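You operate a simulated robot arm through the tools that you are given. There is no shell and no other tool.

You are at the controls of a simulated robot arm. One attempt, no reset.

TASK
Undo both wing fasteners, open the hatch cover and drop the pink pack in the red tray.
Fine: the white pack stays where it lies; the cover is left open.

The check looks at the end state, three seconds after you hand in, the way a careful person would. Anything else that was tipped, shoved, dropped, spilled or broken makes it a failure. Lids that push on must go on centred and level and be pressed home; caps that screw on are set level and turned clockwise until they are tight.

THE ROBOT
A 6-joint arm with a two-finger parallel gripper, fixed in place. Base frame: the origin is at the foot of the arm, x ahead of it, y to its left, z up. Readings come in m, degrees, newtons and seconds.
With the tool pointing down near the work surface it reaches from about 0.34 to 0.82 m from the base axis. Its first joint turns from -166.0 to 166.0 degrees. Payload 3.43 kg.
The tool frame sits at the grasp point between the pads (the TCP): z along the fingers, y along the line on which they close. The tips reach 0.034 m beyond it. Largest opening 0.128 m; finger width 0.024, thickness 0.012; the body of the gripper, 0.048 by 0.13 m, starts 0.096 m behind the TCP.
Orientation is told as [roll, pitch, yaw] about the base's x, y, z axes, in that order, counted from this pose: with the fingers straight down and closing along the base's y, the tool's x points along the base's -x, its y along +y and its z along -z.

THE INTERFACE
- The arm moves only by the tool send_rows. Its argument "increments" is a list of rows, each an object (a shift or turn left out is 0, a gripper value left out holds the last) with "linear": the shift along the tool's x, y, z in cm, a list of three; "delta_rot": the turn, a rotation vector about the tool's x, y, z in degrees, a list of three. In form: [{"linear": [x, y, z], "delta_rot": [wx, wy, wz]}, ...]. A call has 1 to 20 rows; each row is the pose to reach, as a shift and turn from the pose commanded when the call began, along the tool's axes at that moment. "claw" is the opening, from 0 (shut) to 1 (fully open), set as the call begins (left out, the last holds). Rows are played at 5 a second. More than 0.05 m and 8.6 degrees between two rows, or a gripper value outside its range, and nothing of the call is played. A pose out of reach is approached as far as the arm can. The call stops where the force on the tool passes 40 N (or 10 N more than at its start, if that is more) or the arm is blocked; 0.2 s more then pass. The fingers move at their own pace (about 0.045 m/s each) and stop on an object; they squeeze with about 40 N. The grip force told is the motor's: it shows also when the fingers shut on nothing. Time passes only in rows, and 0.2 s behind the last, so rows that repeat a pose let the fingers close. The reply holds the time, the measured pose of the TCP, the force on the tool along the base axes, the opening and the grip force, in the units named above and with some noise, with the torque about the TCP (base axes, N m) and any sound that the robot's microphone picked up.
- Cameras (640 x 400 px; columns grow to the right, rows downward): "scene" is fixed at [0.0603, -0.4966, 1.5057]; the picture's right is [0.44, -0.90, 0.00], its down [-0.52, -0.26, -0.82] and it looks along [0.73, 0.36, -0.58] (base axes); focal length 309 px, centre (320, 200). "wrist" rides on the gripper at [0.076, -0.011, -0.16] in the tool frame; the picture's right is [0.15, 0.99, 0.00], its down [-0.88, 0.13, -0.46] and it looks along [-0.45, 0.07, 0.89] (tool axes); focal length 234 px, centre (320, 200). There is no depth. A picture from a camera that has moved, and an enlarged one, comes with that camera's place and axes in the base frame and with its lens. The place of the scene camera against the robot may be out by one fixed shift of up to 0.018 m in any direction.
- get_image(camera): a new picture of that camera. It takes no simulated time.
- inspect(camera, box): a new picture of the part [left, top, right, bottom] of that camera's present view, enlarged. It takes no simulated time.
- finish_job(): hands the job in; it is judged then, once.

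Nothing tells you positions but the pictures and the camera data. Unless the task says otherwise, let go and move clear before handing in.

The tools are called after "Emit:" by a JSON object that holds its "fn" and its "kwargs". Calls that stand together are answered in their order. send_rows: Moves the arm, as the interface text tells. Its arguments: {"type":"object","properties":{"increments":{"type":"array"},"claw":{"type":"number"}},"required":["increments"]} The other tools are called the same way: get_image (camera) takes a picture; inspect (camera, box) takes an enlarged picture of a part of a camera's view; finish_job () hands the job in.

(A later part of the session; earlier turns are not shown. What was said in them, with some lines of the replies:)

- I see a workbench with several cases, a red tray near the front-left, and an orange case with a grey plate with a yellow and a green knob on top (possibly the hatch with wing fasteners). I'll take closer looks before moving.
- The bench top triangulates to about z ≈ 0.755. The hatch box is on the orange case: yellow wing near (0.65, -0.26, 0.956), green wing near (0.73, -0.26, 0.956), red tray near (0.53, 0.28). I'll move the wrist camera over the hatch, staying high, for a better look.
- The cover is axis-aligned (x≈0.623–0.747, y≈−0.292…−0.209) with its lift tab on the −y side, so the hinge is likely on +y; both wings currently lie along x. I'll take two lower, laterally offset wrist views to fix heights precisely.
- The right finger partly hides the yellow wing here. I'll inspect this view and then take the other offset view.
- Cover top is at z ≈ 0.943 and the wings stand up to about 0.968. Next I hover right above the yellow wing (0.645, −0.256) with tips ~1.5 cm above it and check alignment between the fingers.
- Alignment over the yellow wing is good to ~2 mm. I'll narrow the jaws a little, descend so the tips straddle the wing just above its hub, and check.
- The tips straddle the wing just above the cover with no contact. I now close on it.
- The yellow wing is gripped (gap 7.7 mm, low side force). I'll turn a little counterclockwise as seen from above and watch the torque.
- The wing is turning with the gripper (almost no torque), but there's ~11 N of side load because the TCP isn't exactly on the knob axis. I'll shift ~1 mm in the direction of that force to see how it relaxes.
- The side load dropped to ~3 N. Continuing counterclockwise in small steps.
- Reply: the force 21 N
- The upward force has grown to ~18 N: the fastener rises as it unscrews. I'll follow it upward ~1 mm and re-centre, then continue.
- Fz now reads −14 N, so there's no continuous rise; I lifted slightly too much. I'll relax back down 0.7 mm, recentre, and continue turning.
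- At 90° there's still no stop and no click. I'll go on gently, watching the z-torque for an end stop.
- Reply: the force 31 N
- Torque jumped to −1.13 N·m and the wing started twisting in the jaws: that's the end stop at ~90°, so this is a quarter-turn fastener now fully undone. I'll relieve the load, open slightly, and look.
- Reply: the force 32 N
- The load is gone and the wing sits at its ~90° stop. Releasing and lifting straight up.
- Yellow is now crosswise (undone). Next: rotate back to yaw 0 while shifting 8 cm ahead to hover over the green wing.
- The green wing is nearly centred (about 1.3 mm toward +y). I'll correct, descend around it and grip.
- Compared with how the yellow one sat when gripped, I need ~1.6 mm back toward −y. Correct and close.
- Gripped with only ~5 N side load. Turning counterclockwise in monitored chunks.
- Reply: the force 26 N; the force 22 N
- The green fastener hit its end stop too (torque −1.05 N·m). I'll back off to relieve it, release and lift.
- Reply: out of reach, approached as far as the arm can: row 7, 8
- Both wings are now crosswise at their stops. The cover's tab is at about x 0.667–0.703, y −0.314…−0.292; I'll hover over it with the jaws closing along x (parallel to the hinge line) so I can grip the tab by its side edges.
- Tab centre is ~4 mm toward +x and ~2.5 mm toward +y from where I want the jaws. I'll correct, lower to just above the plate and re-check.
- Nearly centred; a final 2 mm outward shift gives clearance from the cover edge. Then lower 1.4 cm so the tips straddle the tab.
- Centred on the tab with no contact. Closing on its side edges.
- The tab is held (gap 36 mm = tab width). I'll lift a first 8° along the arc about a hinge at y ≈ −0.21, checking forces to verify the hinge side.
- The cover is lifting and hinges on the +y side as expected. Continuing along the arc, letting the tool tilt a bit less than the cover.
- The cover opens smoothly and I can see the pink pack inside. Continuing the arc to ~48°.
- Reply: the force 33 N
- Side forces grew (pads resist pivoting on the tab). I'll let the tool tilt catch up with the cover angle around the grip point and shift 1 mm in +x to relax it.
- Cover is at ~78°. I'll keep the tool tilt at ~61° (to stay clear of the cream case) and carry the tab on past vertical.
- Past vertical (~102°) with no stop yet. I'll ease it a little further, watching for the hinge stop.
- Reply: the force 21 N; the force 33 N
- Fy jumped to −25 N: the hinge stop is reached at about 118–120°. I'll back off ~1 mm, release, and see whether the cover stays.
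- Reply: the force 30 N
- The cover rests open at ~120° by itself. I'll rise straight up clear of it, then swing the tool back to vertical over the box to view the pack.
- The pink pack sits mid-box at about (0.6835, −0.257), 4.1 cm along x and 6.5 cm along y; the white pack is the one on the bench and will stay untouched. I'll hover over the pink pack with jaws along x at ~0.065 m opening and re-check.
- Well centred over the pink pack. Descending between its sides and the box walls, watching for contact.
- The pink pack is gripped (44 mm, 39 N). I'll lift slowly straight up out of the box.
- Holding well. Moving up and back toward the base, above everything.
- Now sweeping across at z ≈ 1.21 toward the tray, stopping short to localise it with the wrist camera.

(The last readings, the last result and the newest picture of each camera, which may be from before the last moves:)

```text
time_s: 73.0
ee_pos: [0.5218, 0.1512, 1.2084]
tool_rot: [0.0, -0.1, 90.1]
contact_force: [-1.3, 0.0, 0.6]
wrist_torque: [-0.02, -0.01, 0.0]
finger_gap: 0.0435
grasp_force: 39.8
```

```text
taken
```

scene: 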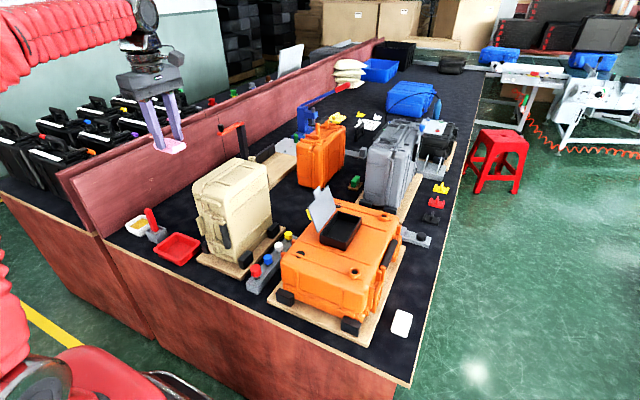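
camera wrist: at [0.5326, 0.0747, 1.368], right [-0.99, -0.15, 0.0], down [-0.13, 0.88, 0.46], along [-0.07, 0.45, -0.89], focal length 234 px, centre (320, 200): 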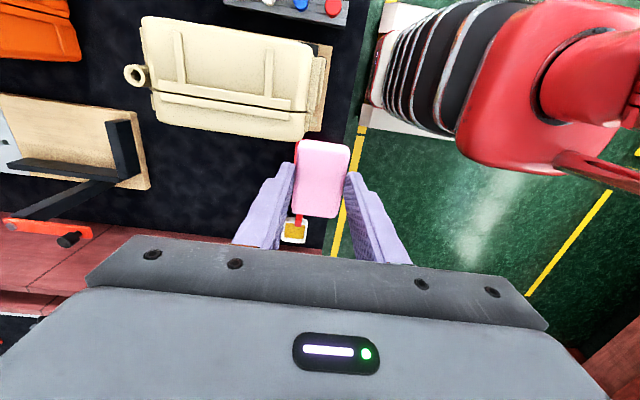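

The held pack hides the tray in this view. I'll shift back in −x a bit to see the tray past it.

Emit:
{"fn": "send_rows", "kwargs": {"increments": [{"linear": [0, 3, 0]}, {"linear": [0, 6, 0]}, {"linear": [0, 9, 0]}, {"linear": [0, 11, 0]}, {"linear": [0, 11, 0]}], "claw": 0.1}}

Emit:
{"fn": "inspect", "kwargs": {"camera": "wrist", "box": [220, 90, 380, 220]}}

Emit:
{"fn": "get_image", "kwargs": {"camera": "scene"}}

```text
time_s: 74.2
ee_pos: [0.4098, 0.153, 1.2093]
tool_rot: [0.1, 0.0, 90.0]
contact_force: [-0.3, 0.3, 0.0]
wrist_torque: [0.02, -0.03, 0.01]
finger_gap: 0.0436
grasp_force: 40.3
```

```text
3.08 times, centred on (300, 155) of wrist
camera zoom: at [0.4209, 0.076, 1.3698], right [-0.99, -0.15, 0.0], down [-0.13, 0.88, 0.46], along [-0.07, 0.45, -0.89], focal length 720 px, centre (382, 338)
```

zoom: 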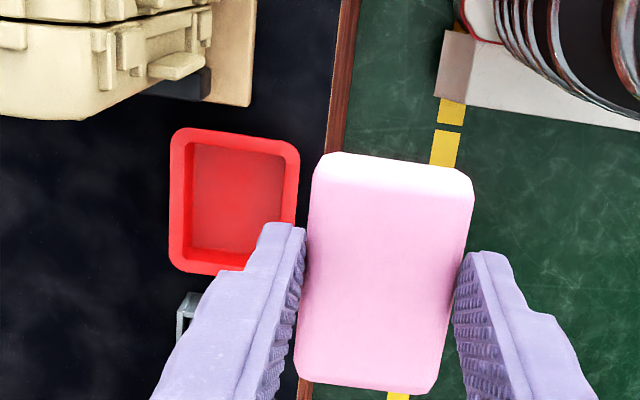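

```text
taken
```

scene: 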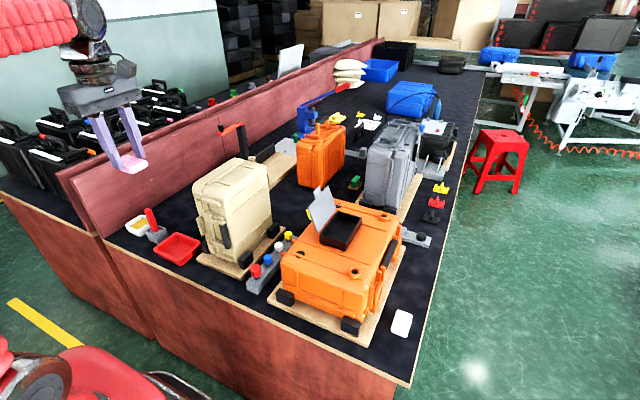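

The tray is at roughly x 0.467–0.571, y 0.211–0.331 (centre ≈ 0.519, 0.271). To keep the wrist camera clear of the cream case during lowering, I'll turn the gripper back to yaw 0 while high up, offset so that I can see the tray again.

Emit:
{"fn": "send_rows", "kwargs": {"increments": [{"linear": [1.1, -0.36, 0], "delta_rot": [0, 0, 8.2]}, {"linear": [2.2, -0.72, 0], "delta_rot": [0, 0, 16.4]}, {"linear": [3.3, -1.1, 0], "delta_rot": [0, 0, 24.6]}, {"linear": [4.4, -1.4, 0], "delta_rot": [0, 0, 32.8]}, {"linear": [5.5, -1.8, 0], "delta_rot": [0, 0, 41]}, {"linear": [6.6, -2.2, 0], "delta_rot": [0, 0, 49.2]}, {"linear": [7.7, -2.5, 0], "delta_rot": [0, 0, 57.4]}, {"linear": [8.8, -2.9, 0], "delta_rot": [0, 0, 65.6]}, {"linear": [9.9, -3.3, 0], "delta_rot": [0, 0, 73.8]}, {"linear": [11, -3.6, 0], "delta_rot": [0, 0, 82]}, {"linear": [12, -4, 0], "delta_rot": [0, 0, 90]}, {"linear": [12, -4, 0], "delta_rot": [0, 0, 90]}], "claw": 0.1}}

Emit:
{"fn": "get_image", "kwargs": {"camera": "wrist"}}

Emit:
{"fn": "inspect", "kwargs": {"camera": "wrist", "box": [290, 100, 480, 230]}}

```text
time_s: 76.8
ee_pos: [0.452, 0.031, 1.2091]
tool_rot: [0.0, 0.1, 0.0]
contact_force: [0.5, 0.1, -0.5]
wrist_torque: [0.01, 0.0, -0.01]
finger_gap: 0.0435
grasp_force: 39.3
```

```text
taken
camera wrist: at [0.3755, 0.019, 1.3687], right [-0.15, 0.99, 0.0], down [0.88, 0.13, 0.46], along [0.45, 0.07, -0.89], focal length 234 px, centre (320, 200)
```

wrist: 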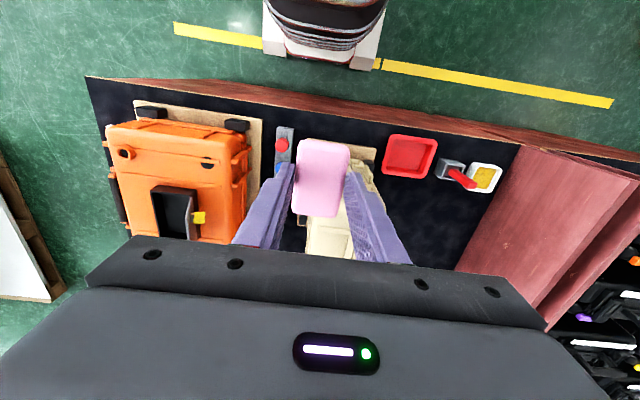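

```text
3.08 times, centred on (385, 165) of wrist
camera zoom: at [0.3755, 0.019, 1.3687], right [-0.15, 0.99, 0.0], down [0.88, 0.13, 0.46], along [0.45, 0.07, -0.89], focal length 720 px, centre (120, 308)
```

zoom: 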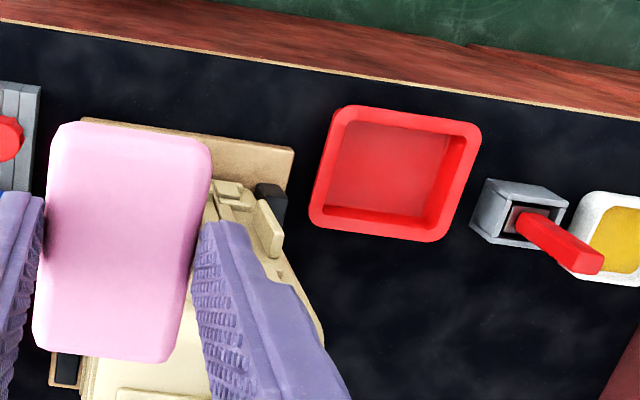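

Tray rim is at z ≈ 0.781, centre ≈ (0.515, 0.271). Moving over it at height first, then descending.

Emit:
{"fn": "send_rows", "kwargs": {"increments": [{"linear": [-1, 4, 0]}, {"linear": [-2, 8, 0]}, {"linear": [-3, 12, 0]}, {"linear": [-4, 16, 0]}, {"linear": [-5, 20, 0]}, {"linear": [-6.15, 24, 0]}, {"linear": [-6.15, 24, 3]}, {"linear": [-6.15, 24, 7]}, {"linear": [-6.15, 24, 11]}, {"linear": [-6.15, 24, 15]}, {"linear": [-6.15, 24, 19]}, {"linear": [-6.15, 24, 23]}, {"linear": [-6.15, 24, 27]}, {"linear": [-6.15, 24, 27]}], "claw": 0.1}}

Emit:
{"fn": "get_image", "kwargs": {"camera": "wrist"}}

Emit:
{"fn": "inspect", "kwargs": {"camera": "scene", "box": [100, 150, 260, 290]}}

```text
time_s: 79.8
ee_pos: [0.5166, 0.2717, 0.9379]
tool_rot: [0.0, 0.0, 0.1]
contact_force: [-0.3, -0.9, -0.6]
wrist_torque: [0.0, 0.02, 0.04]
finger_gap: 0.0435
grasp_force: 39.5
```

```text
taken
camera wrist: at [0.4403, 0.2593, 1.0982], right [-0.15, 0.99, 0.0], down [0.88, 0.13, 0.46], along [0.45, 0.07, -0.89], focal length 234 px, centre (320, 200)
```

wrist: 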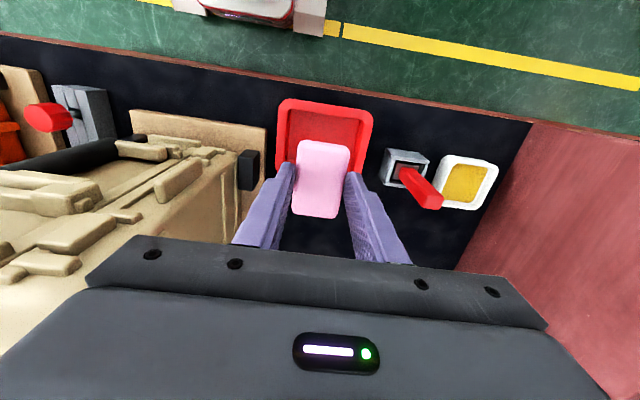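

```text
2.86 times, centred on (180, 220) of scene
camera zoom: at [0.0603, -0.4966, 1.5057], right [0.44, -0.9, 0.0], down [-0.52, -0.26, -0.82], along [0.73, 0.36, -0.58], focal length 884 px, centre (720, 143)
```

zoom: 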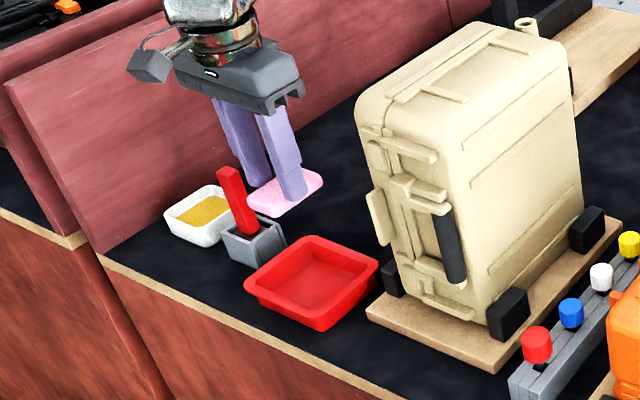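

The tray location is confirmed (y 0.214–0.331, near rim x 0.466). Descending to about 3 cm above the tray floor.

Emit:
{"fn": "send_rows", "kwargs": {"increments": [{"linear": [0, 0.05, 3]}, {"linear": [0, 0.05, 6]}, {"linear": [0, 0.05, 8.5]}, {"linear": [0, 0.05, 10.5]}, {"linear": [0, 0.05, 10.5]}], "claw": 0.1}}

Emit:
{"fn": "inspect", "kwargs": {"camera": "wrist", "box": [230, 80, 420, 220]}}

Emit:
{"fn": "inspect", "kwargs": {"camera": "scene", "box": [120, 190, 240, 290]}}

```text
time_s: 81.0
ee_pos: [0.5153, 0.2741, 0.8353]
tool_rot: [0.0, 0.0, 0.2]
contact_force: [0.1, -0.3, 0.5]
wrist_torque: [0.04, -0.01, 0.0]
finger_gap: 0.0434
grasp_force: 40.3
```

```text
2.86 times, centred on (325, 150) of wrist
camera zoom: at [0.4384, 0.2621, 0.9948], right [-0.15, 0.99, 0.0], down [0.88, 0.13, 0.46], along [0.45, 0.07, -0.89], focal length 669 px, centre (306, 343)
```

zoom: 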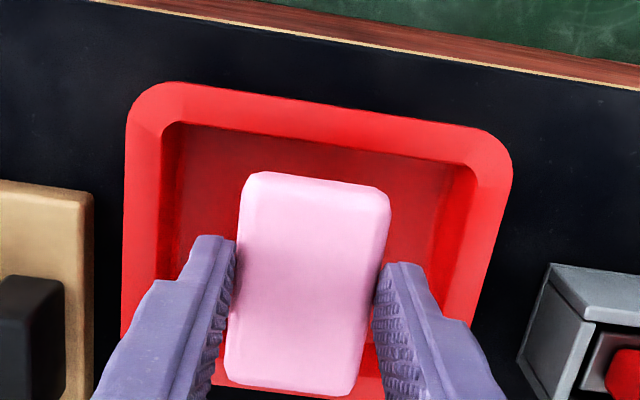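

```text
4.00 times, centred on (180, 240) of scene
camera zoom: at [0.0603, -0.4966, 1.5057], right [0.44, -0.9, 0.0], down [-0.52, -0.26, -0.82], along [0.73, 0.36, -0.58], focal length 1237 px, centre (880, 40)
```

zoom: 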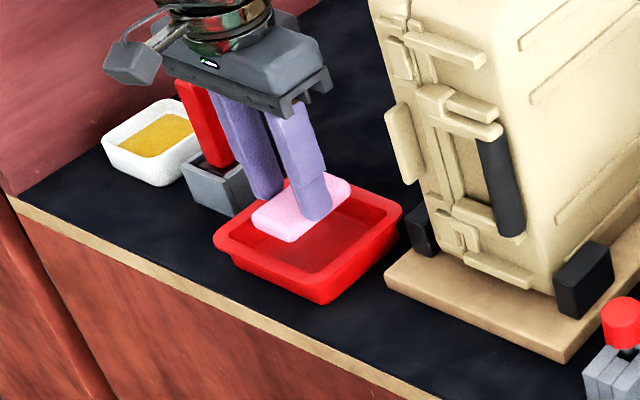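

Emit:
{"fn": "inspect", "kwargs": {"camera": "wrist", "box": [250, 150, 400, 250]}}

Emit:
{"fn": "inspect", "kwargs": {"camera": "scene", "box": [150, 215, 220, 275]}}

```text
4.00 times, centred on (325, 200) of wrist
camera zoom: at [0.4384, 0.2621, 0.9948], right [-0.15, 0.99, 0.0], down [0.88, 0.13, 0.46], along [0.45, 0.07, -0.89], focal length 937 px, centre (300, 200)
```

zoom: 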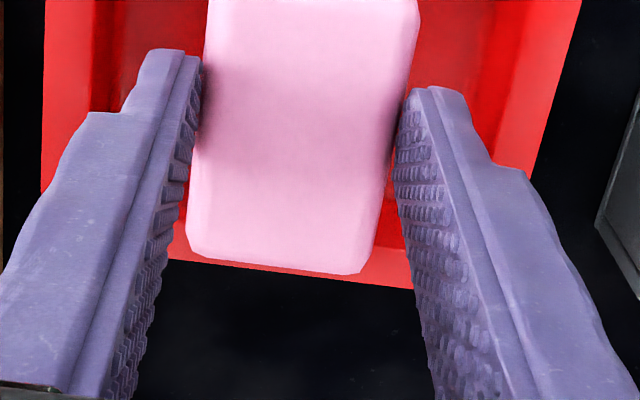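

```text
6.67 times, centred on (185, 245) of scene
camera zoom: at [0.0603, -0.4966, 1.5057], right [0.44, -0.9, 0.0], down [-0.52, -0.26, -0.82], along [0.73, 0.36, -0.58], focal length 2062 px, centre (1220, -100)
```

zoom: 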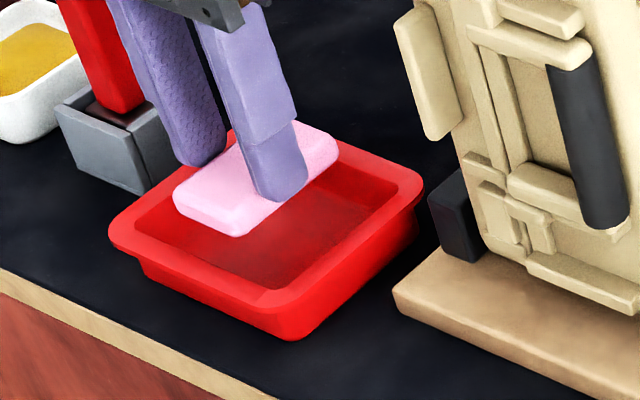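

The pack is centred over the tray to within ~1–2 mm. Lowering slowly until light contact with the tray floor.

Emit:
{"fn": "send_rows", "kwargs": {"increments": [{"linear": [-0.1, 0, 0.5]}, {"linear": [-0.1, 0, 1.0]}, {"linear": [-0.1, 0, 1.5]}, {"linear": [-0.1, 0, 2.0]}, {"linear": [-0.1, 0, 2.4]}, {"linear": [-0.1, 0, 2.4]}], "claw": 0.1}}

Emit:
{"fn": "inspect", "kwargs": {"camera": "scene", "box": [150, 215, 220, 275]}}

Emit:
{"fn": "inspect", "kwargs": {"camera": "wrist", "box": [230, 100, 420, 240]}}

```text
time_s: 82.4
ee_pos: [0.5152, 0.2742, 0.8118]
tool_rot: [0.0, 0.0, 0.0]
contact_force: [-0.5, -0.3, -0.4]
wrist_torque: [-0.01, -0.04, 0.0]
finger_gap: 0.0434
grasp_force: 40.2
```

```text
6.67 times, centred on (185, 245) of scene
camera zoom: at [0.0603, -0.4966, 1.5057], right [0.44, -0.9, 0.0], down [-0.52, -0.26, -0.82], along [0.73, 0.36, -0.58], focal length 2062 px, centre (1220, -100)
```

zoom: 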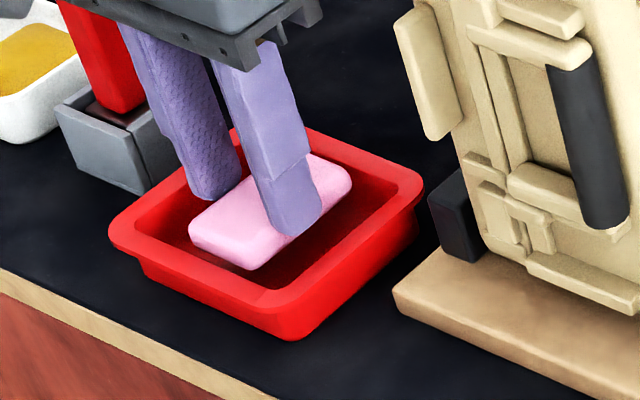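

```text
2.86 times, centred on (325, 170) of wrist
camera zoom: at [0.4391, 0.2612, 0.972], right [-0.15, 0.99, 0.0], down [0.88, 0.13, 0.46], along [0.45, 0.07, -0.89], focal length 669 px, centre (306, 286)
```

zoom: 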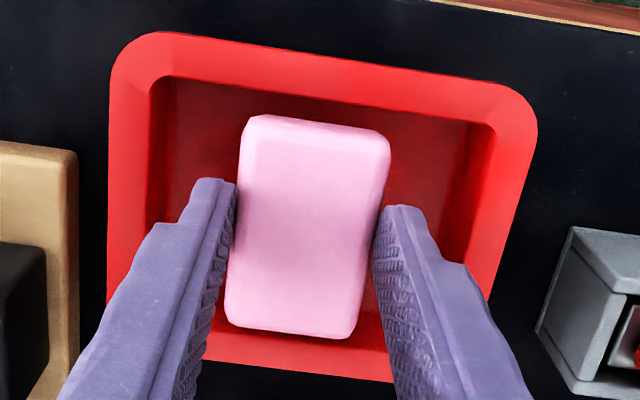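

Emit:
{"fn": "send_rows", "kwargs": {"increments": [{"linear": [0, 0, 0.2]}, {"linear": [0, 0, 0.4]}, {"linear": [0, 0, 0.6]}, {"linear": [0, 0, 0.8]}, {"linear": [0, 0, 0.8]}], "claw": 0.1}}

Emit:
{"fn": "inspect", "kwargs": {"camera": "scene", "box": [150, 215, 220, 275]}}

```text
time_s: 83.6
ee_pos: [0.5168, 0.2731, 0.8024]
tool_rot: [0.0, 0.0, 0.2]
contact_force: [-1.4, 1.2, -0.5]
wrist_torque: [-0.02, -0.02, -0.01]
finger_gap: 0.0439
grasp_force: 40.4
```

```text
6.67 times, centred on (185, 245) of scene
camera zoom: at [0.0603, -0.4966, 1.5057], right [0.44, -0.9, 0.0], down [-0.52, -0.26, -0.82], along [0.73, 0.36, -0.58], focal length 2062 px, centre (1220, -100)
```

zoom: 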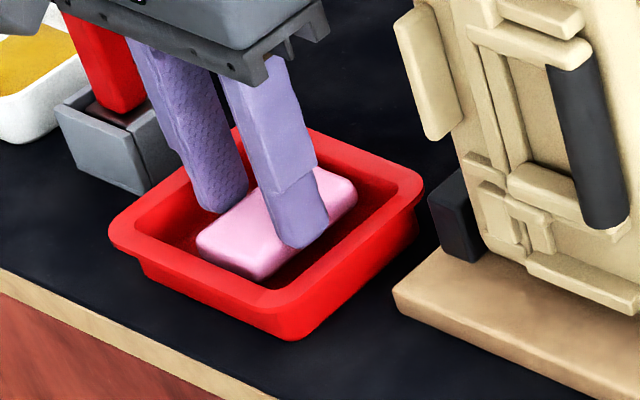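

Emit:
{"fn": "send_rows", "kwargs": {"increments": [{"linear": [0, 0, 0.15]}, {"linear": [0, 0, 0.3]}, {"linear": [0, 0, 0.3]}], "claw": 0.1}}

```text
time_s: 84.4
ee_pos: [0.5164, 0.2732, 0.8005]
tool_rot: [0.0, 0.0, 0.1]
contact_force: [-0.3, -0.1, -1.3]
wrist_torque: [0.01, -0.05, 0.03]
finger_gap: 0.0434
grasp_force: 39.7
```

Emit:
{"fn": "send_rows", "kwargs": {"increments": [{"linear": [0, 0, 0.15]}, {"linear": [0, 0, 0.3]}, {"linear": [0, 0, 0.3]}], "claw": 0.1}}

Emit:
{"fn": "inspect", "kwargs": {"camera": "scene", "box": [150, 215, 220, 275]}}

```text
time_s: 85.2
ee_pos: [0.5157, 0.273, 0.7957]
tool_rot: [0.0, 0.0, 0.1]
contact_force: [-0.2, 0.4, -0.3]
wrist_torque: [0.01, 0.01, 0.01]
finger_gap: 0.0437
grasp_force: 40.2
```

```text
6.67 times, centred on (185, 245) of scene
camera zoom: at [0.0603, -0.4966, 1.5057], right [0.44, -0.9, 0.0], down [-0.52, -0.26, -0.82], along [0.73, 0.36, -0.58], focal length 2062 px, centre (1220, -100)
```

zoom: 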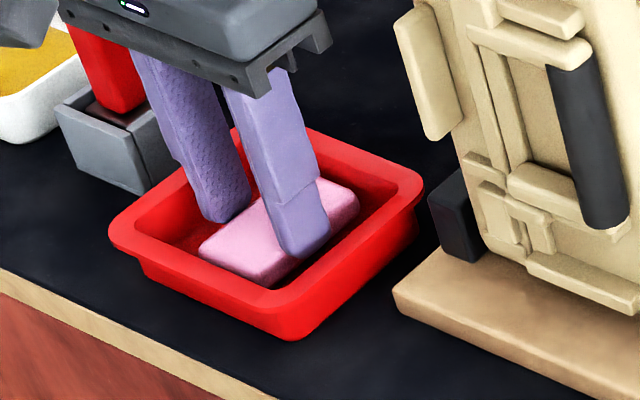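

Emit:
{"fn": "send_rows", "kwargs": {"increments": [{"linear": [0, 0, 0.1]}, {"linear": [0, 0, 0.2]}, {"linear": [0, 0, 0.2]}], "claw": 0.1}}

```text
time_s: 86.0
ee_pos: [0.5159, 0.2729, 0.7944]
tool_rot: [0.0, 0.0, 0.1]
contact_force: [0.5, 0.5, 0.0]
wrist_torque: [0.02, 0.0, -0.03]
finger_gap: 0.0437
grasp_force: 40.4
```

Emit:
{"fn": "send_rows", "kwargs": {"increments": [{"linear": [0, 0, 0.1]}, {"linear": [0, 0, 0.2]}, {"linear": [0, 0, 0.2]}], "claw": 0.1}}

Emit:
{"fn": "inspect", "kwargs": {"camera": "wrist", "box": [230, 100, 420, 240]}}

Emit:
{"fn": "inspect", "kwargs": {"camera": "scene", "box": [150, 215, 220, 275]}}

```text
time_s: 86.8
ee_pos: [0.516, 0.2724, 0.7928]
tool_rot: [0.0, 0.0, 0.0]
contact_force: [0.1, -0.1, 0.4]
wrist_torque: [-0.02, 0.0, -0.02]
finger_gap: 0.0437
grasp_force: 39.9
```

```text
2.86 times, centred on (325, 170) of wrist
camera zoom: at [0.44, 0.2604, 0.9527], right [-0.15, 0.99, 0.0], down [0.88, 0.13, 0.46], along [0.45, 0.07, -0.89], focal length 669 px, centre (306, 286)
```

zoom: 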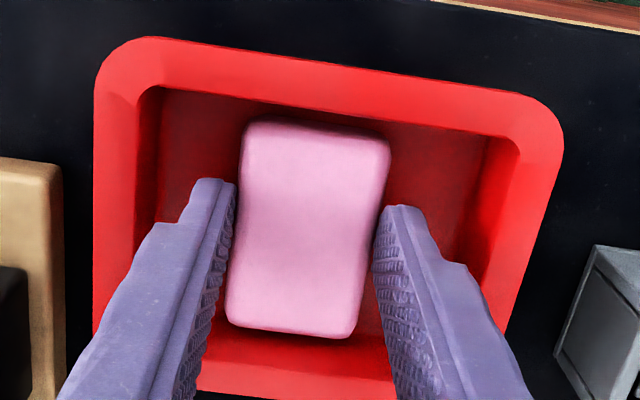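

```text
6.67 times, centred on (185, 245) of scene
camera zoom: at [0.0603, -0.4966, 1.5057], right [0.44, -0.9, 0.0], down [-0.52, -0.26, -0.82], along [0.73, 0.36, -0.58], focal length 2062 px, centre (1220, -100)
```

zoom: 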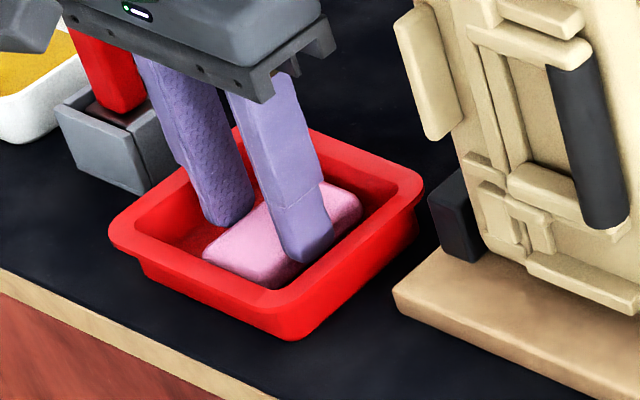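

Emit:
{"fn": "send_rows", "kwargs": {"increments": [{"linear": [0, 0, 0.15]}, {"linear": [0, 0, 0.3]}, {"linear": [0, 0, 0.3]}], "claw": 0.1}}

```text
time_s: 87.6
ee_pos: [0.5162, 0.2729, 0.791]
tool_rot: [0.1, -0.2, 0.2]
contact_force: [-2.5, -8.1, 32.0]
wrist_torque: [-0.45, 0.36, -0.02]
finger_gap: 0.0436
grasp_force: 39.6
```

Contact with the tray floor (32 N). I'll ease up 2 mm, then open a little and let the pack rest.

Emit:
{"fn": "send_rows", "kwargs": {"increments": [{"linear": [0, 0, -0.1]}, {"linear": [0, 0, -0.2]}, {"linear": [0, 0, -0.2]}], "claw": 0.1}}

Emit:
{"fn": "send_rows", "kwargs": {"increments": [{"linear": [0, 0, 0]}, {"linear": [0, 0, 0]}, {"linear": [0, 0, 0]}], "claw": 0.46}}

Emit:
{"fn": "inspect", "kwargs": {"camera": "wrist", "box": [230, 100, 420, 240]}}

Emit:
{"fn": "inspect", "kwargs": {"camera": "scene", "box": [150, 215, 220, 275]}}

```text
time_s: 88.4
ee_pos: [0.5158, 0.2744, 0.7919]
tool_rot: [-0.1, 0.0, 0.2]
contact_force: [1.3, 0.4, 10.5]
wrist_torque: [0.0, -0.23, 0.0]
finger_gap: 0.0438
grasp_force: 40.3
```

```text
time_s: 89.2
ee_pos: [0.5173, 0.2742, 0.791]
tool_rot: [0.0, 0.0, 0.1]
contact_force: [-0.2, -0.5, 0.2]
wrist_torque: [0.01, 0.03, -0.04]
finger_gap: 0.059
grasp_force: 0.1
```

```text
2.86 times, centred on (325, 170) of wrist
camera zoom: at [0.4401, 0.2609, 0.9516], right [-0.15, 0.99, 0.0], down [0.88, 0.13, 0.46], along [0.45, 0.07, -0.89], focal length 669 px, centre (306, 286)
```

zoom: 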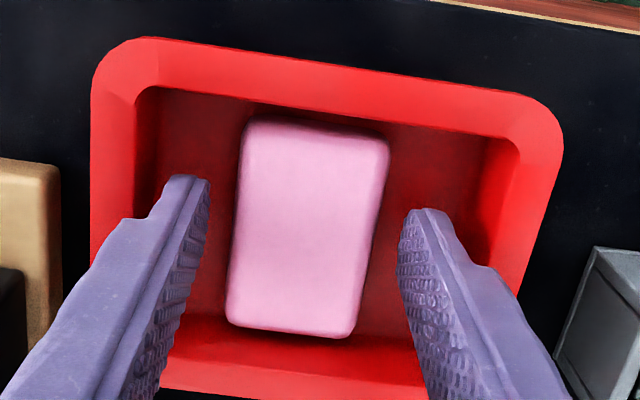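

```text
6.67 times, centred on (185, 245) of scene
camera zoom: at [0.0603, -0.4966, 1.5057], right [0.44, -0.9, 0.0], down [-0.52, -0.26, -0.82], along [0.73, 0.36, -0.58], focal length 2062 px, centre (1220, -100)
```

zoom: 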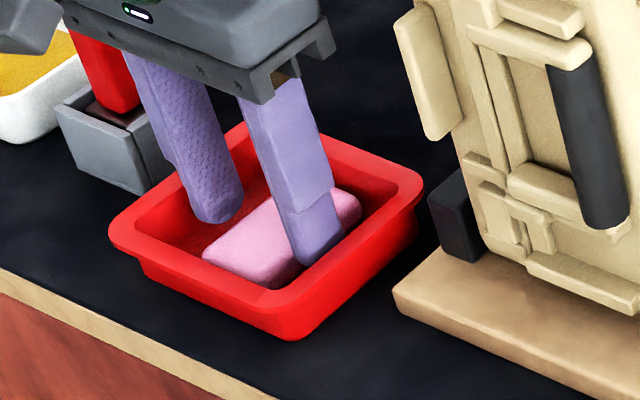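

The pack lies free in the tray, with the fingers clear of it and of the walls. Lifting straight up and away, then verifying everything.

Emit:
{"fn": "send_rows", "kwargs": {"increments": [{"linear": [0, 0, -1]}, {"linear": [0, 0, -3]}, {"linear": [0, 0, -6]}, {"linear": [0, 0, -10]}, {"linear": [0, 0, -14]}, {"linear": [0, 0, -18]}, {"linear": [0, 0, -22]}, {"linear": [0, 0, -26]}, {"linear": [0, 0, -30]}, {"linear": [2, 0, -34]}, {"linear": [5, -2, -38]}, {"linear": [8, -5, -40]}, {"linear": [8, -5, -40]}], "claw": 0.46}}

Emit:
{"fn": "get_image", "kwargs": {"camera": "scene"}}

Emit:
{"fn": "get_image", "kwargs": {"camera": "wrist"}}

Emit:
{"fn": "inspect", "kwargs": {"camera": "scene", "box": [110, 190, 250, 290]}}

Emit:
{"fn": "inspect", "kwargs": {"camera": "scene", "box": [260, 160, 430, 350]}}

```text
refused: row 11 steps farther than a row can; nothing moved
```

```text
taken
```

scene: 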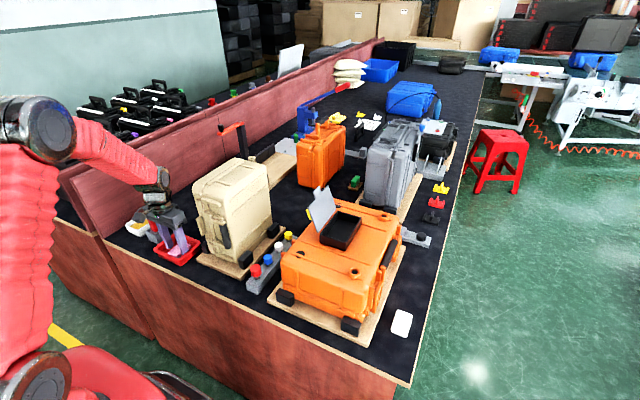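

```text
taken
camera wrist: at [0.4401, 0.2609, 0.9516], right [-0.15, 0.99, 0.0], down [0.88, 0.13, 0.46], along [0.45, 0.07, -0.89], focal length 234 px, centre (320, 200)
```

wrist: 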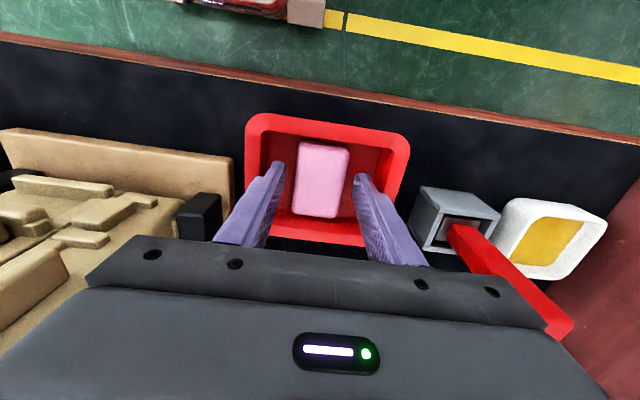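

```text
4.00 times, centred on (180, 240) of scene
camera zoom: at [0.0603, -0.4966, 1.5057], right [0.44, -0.9, 0.0], down [-0.52, -0.26, -0.82], along [0.73, 0.36, -0.58], focal length 1237 px, centre (880, 40)
```

zoom: 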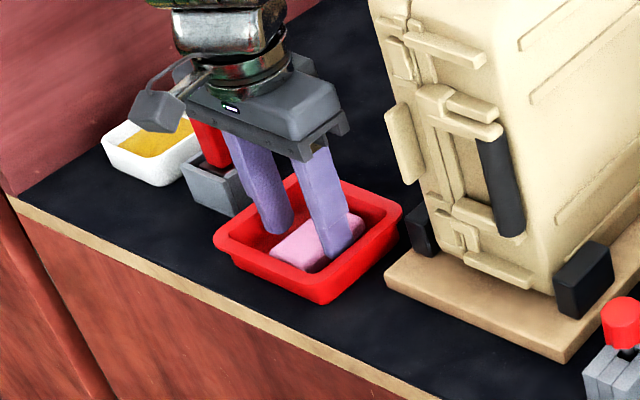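

```text
2.11 times, centred on (345, 255) of scene
camera zoom: at [0.0603, -0.4966, 1.5057], right [0.44, -0.9, 0.0], down [-0.52, -0.26, -0.82], along [0.73, 0.36, -0.58], focal length 651 px, centre (267, 84)
```

zoom: 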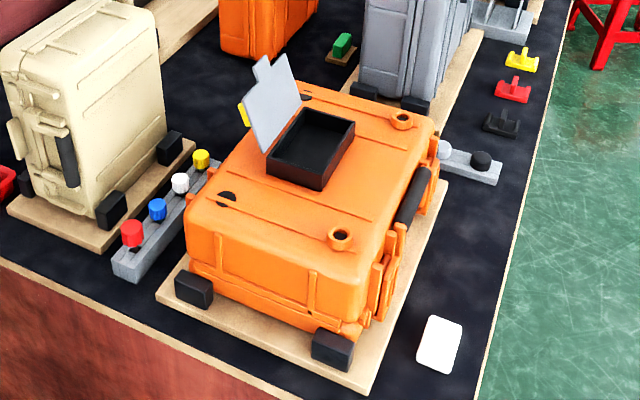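

The pack lies well inside the tray. The retreat was refused for an oversized row, so I'll resend it with smaller steps, straight up first.

Emit:
{"fn": "send_rows", "kwargs": {"increments": [{"linear": [0, 0, -1]}, {"linear": [0, 0, -3]}, {"linear": [0, 0, -6]}, {"linear": [0, 0, -10]}, {"linear": [0, 0, -14]}, {"linear": [0, 0, -18]}, {"linear": [0, 0, -22]}, {"linear": [0, 0, -26]}, {"linear": [0, 0, -30]}, {"linear": [0, 0, -34]}, {"linear": [2, -1, -37]}, {"linear": [4, -3, -40]}, {"linear": [7, -6, -42]}, {"linear": [7, -6, -42]}], "claw": 0.46}}

Emit:
{"fn": "get_image", "kwargs": {"camera": "scene"}}

Emit:
{"fn": "get_image", "kwargs": {"camera": "wrist"}}

Emit:
{"fn": "inspect", "kwargs": {"camera": "scene", "box": [110, 190, 250, 290]}}

Emit:
{"fn": "inspect", "kwargs": {"camera": "scene", "box": [290, 170, 400, 260]}}

```text
time_s: 92.2
ee_pos: [0.4458, 0.212, 1.2104]
tool_rot: [0.0, -0.1, 0.1]
contact_force: [-0.3, -0.1, -0.3]
wrist_torque: [0.03, 0.02, -0.01]
finger_gap: 0.0585
grasp_force: 0.1
```

```text
taken
```

scene: 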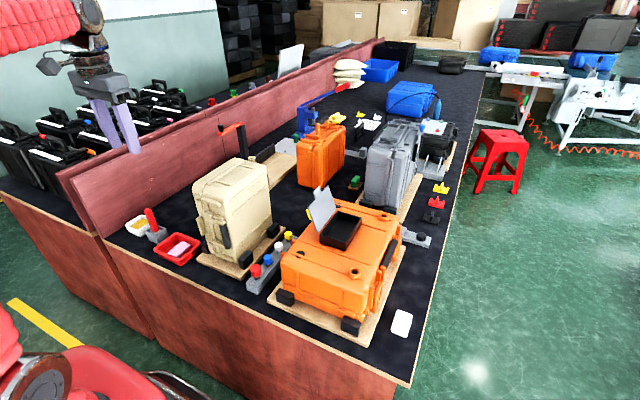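

```text
taken
camera wrist: at [0.3693, 0.2001, 1.3716], right [-0.15, 0.99, 0.0], down [0.88, 0.13, 0.46], along [0.45, 0.07, -0.89], focal length 234 px, centre (320, 200)
```

wrist: 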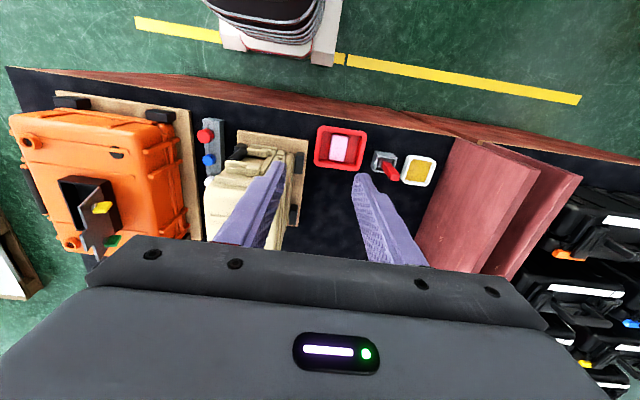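

```text
4.00 times, centred on (180, 240) of scene
camera zoom: at [0.0603, -0.4966, 1.5057], right [0.44, -0.9, 0.0], down [-0.52, -0.26, -0.82], along [0.73, 0.36, -0.58], focal length 1237 px, centre (880, 40)
```

zoom: 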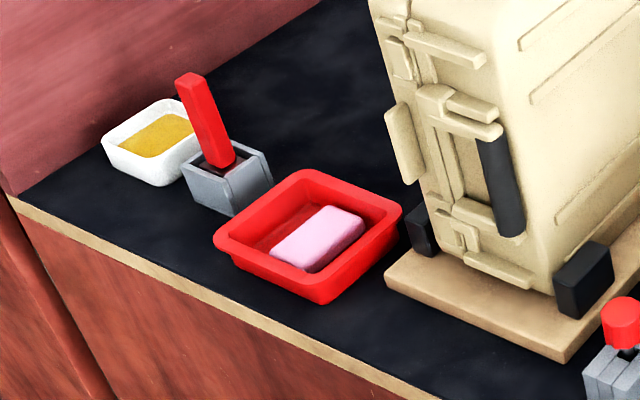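

```text
4.44 times, centred on (345, 215) of scene
camera zoom: at [0.0603, -0.4966, 1.5057], right [0.44, -0.9, 0.0], down [-0.52, -0.26, -0.82], along [0.73, 0.36, -0.58], focal length 1375 px, centre (209, 133)
```

zoom: 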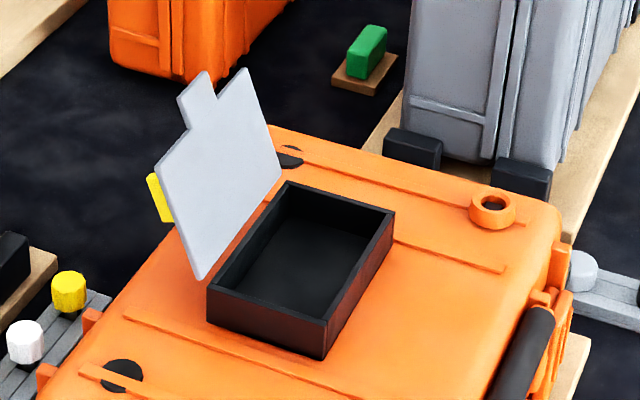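

Pink pack is flat in the red tray, the cover stands open, the white pack and everything else are where they were. One last check of the wings on the raised cover.

Emit:
{"fn": "inspect", "kwargs": {"camera": "wrist", "box": [40, 160, 150, 260]}}

```text
4.00 times, centred on (95, 210) of wrist
camera zoom: at [0.3693, 0.2001, 1.3716], right [-0.15, 0.99, 0.0], down [0.88, 0.13, 0.46], along [0.45, 0.07, -0.89], focal length 937 px, centre (1220, 160)
```

zoom: 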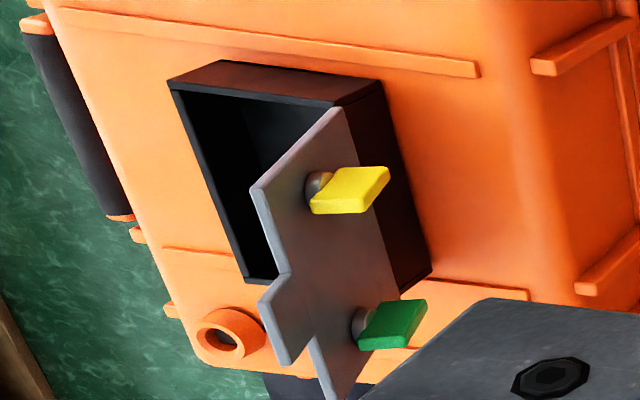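

Both wings are still in the undone (crosswise) position, the cover is resting open, the box is empty, and the pink pack is in the red tray with the arm clear. Handing in.

Emit:
{"fn": "finish_job", "kwargs": {}}

```text
The job is handed in.
```

The pink pack is lying flat in the red tray, and the job is handed in. I don't have the verdict of the check.

- **Fasteners:** I turned the yellow and green wing fasteners about 90° counterclockwise to their end stops. Both were still in that position at the last look.
- **Hatch cover:** it is open to about 120° and stays there on its own.
- **Pack:** I lowered it into the tray and met about 32 N on touching the floor. I eased up 2 mm before letting go.
- **Everything else:** the white pack and the other items looked undisturbed in the final pictures. The gripper was empty and well clear when I handed in.
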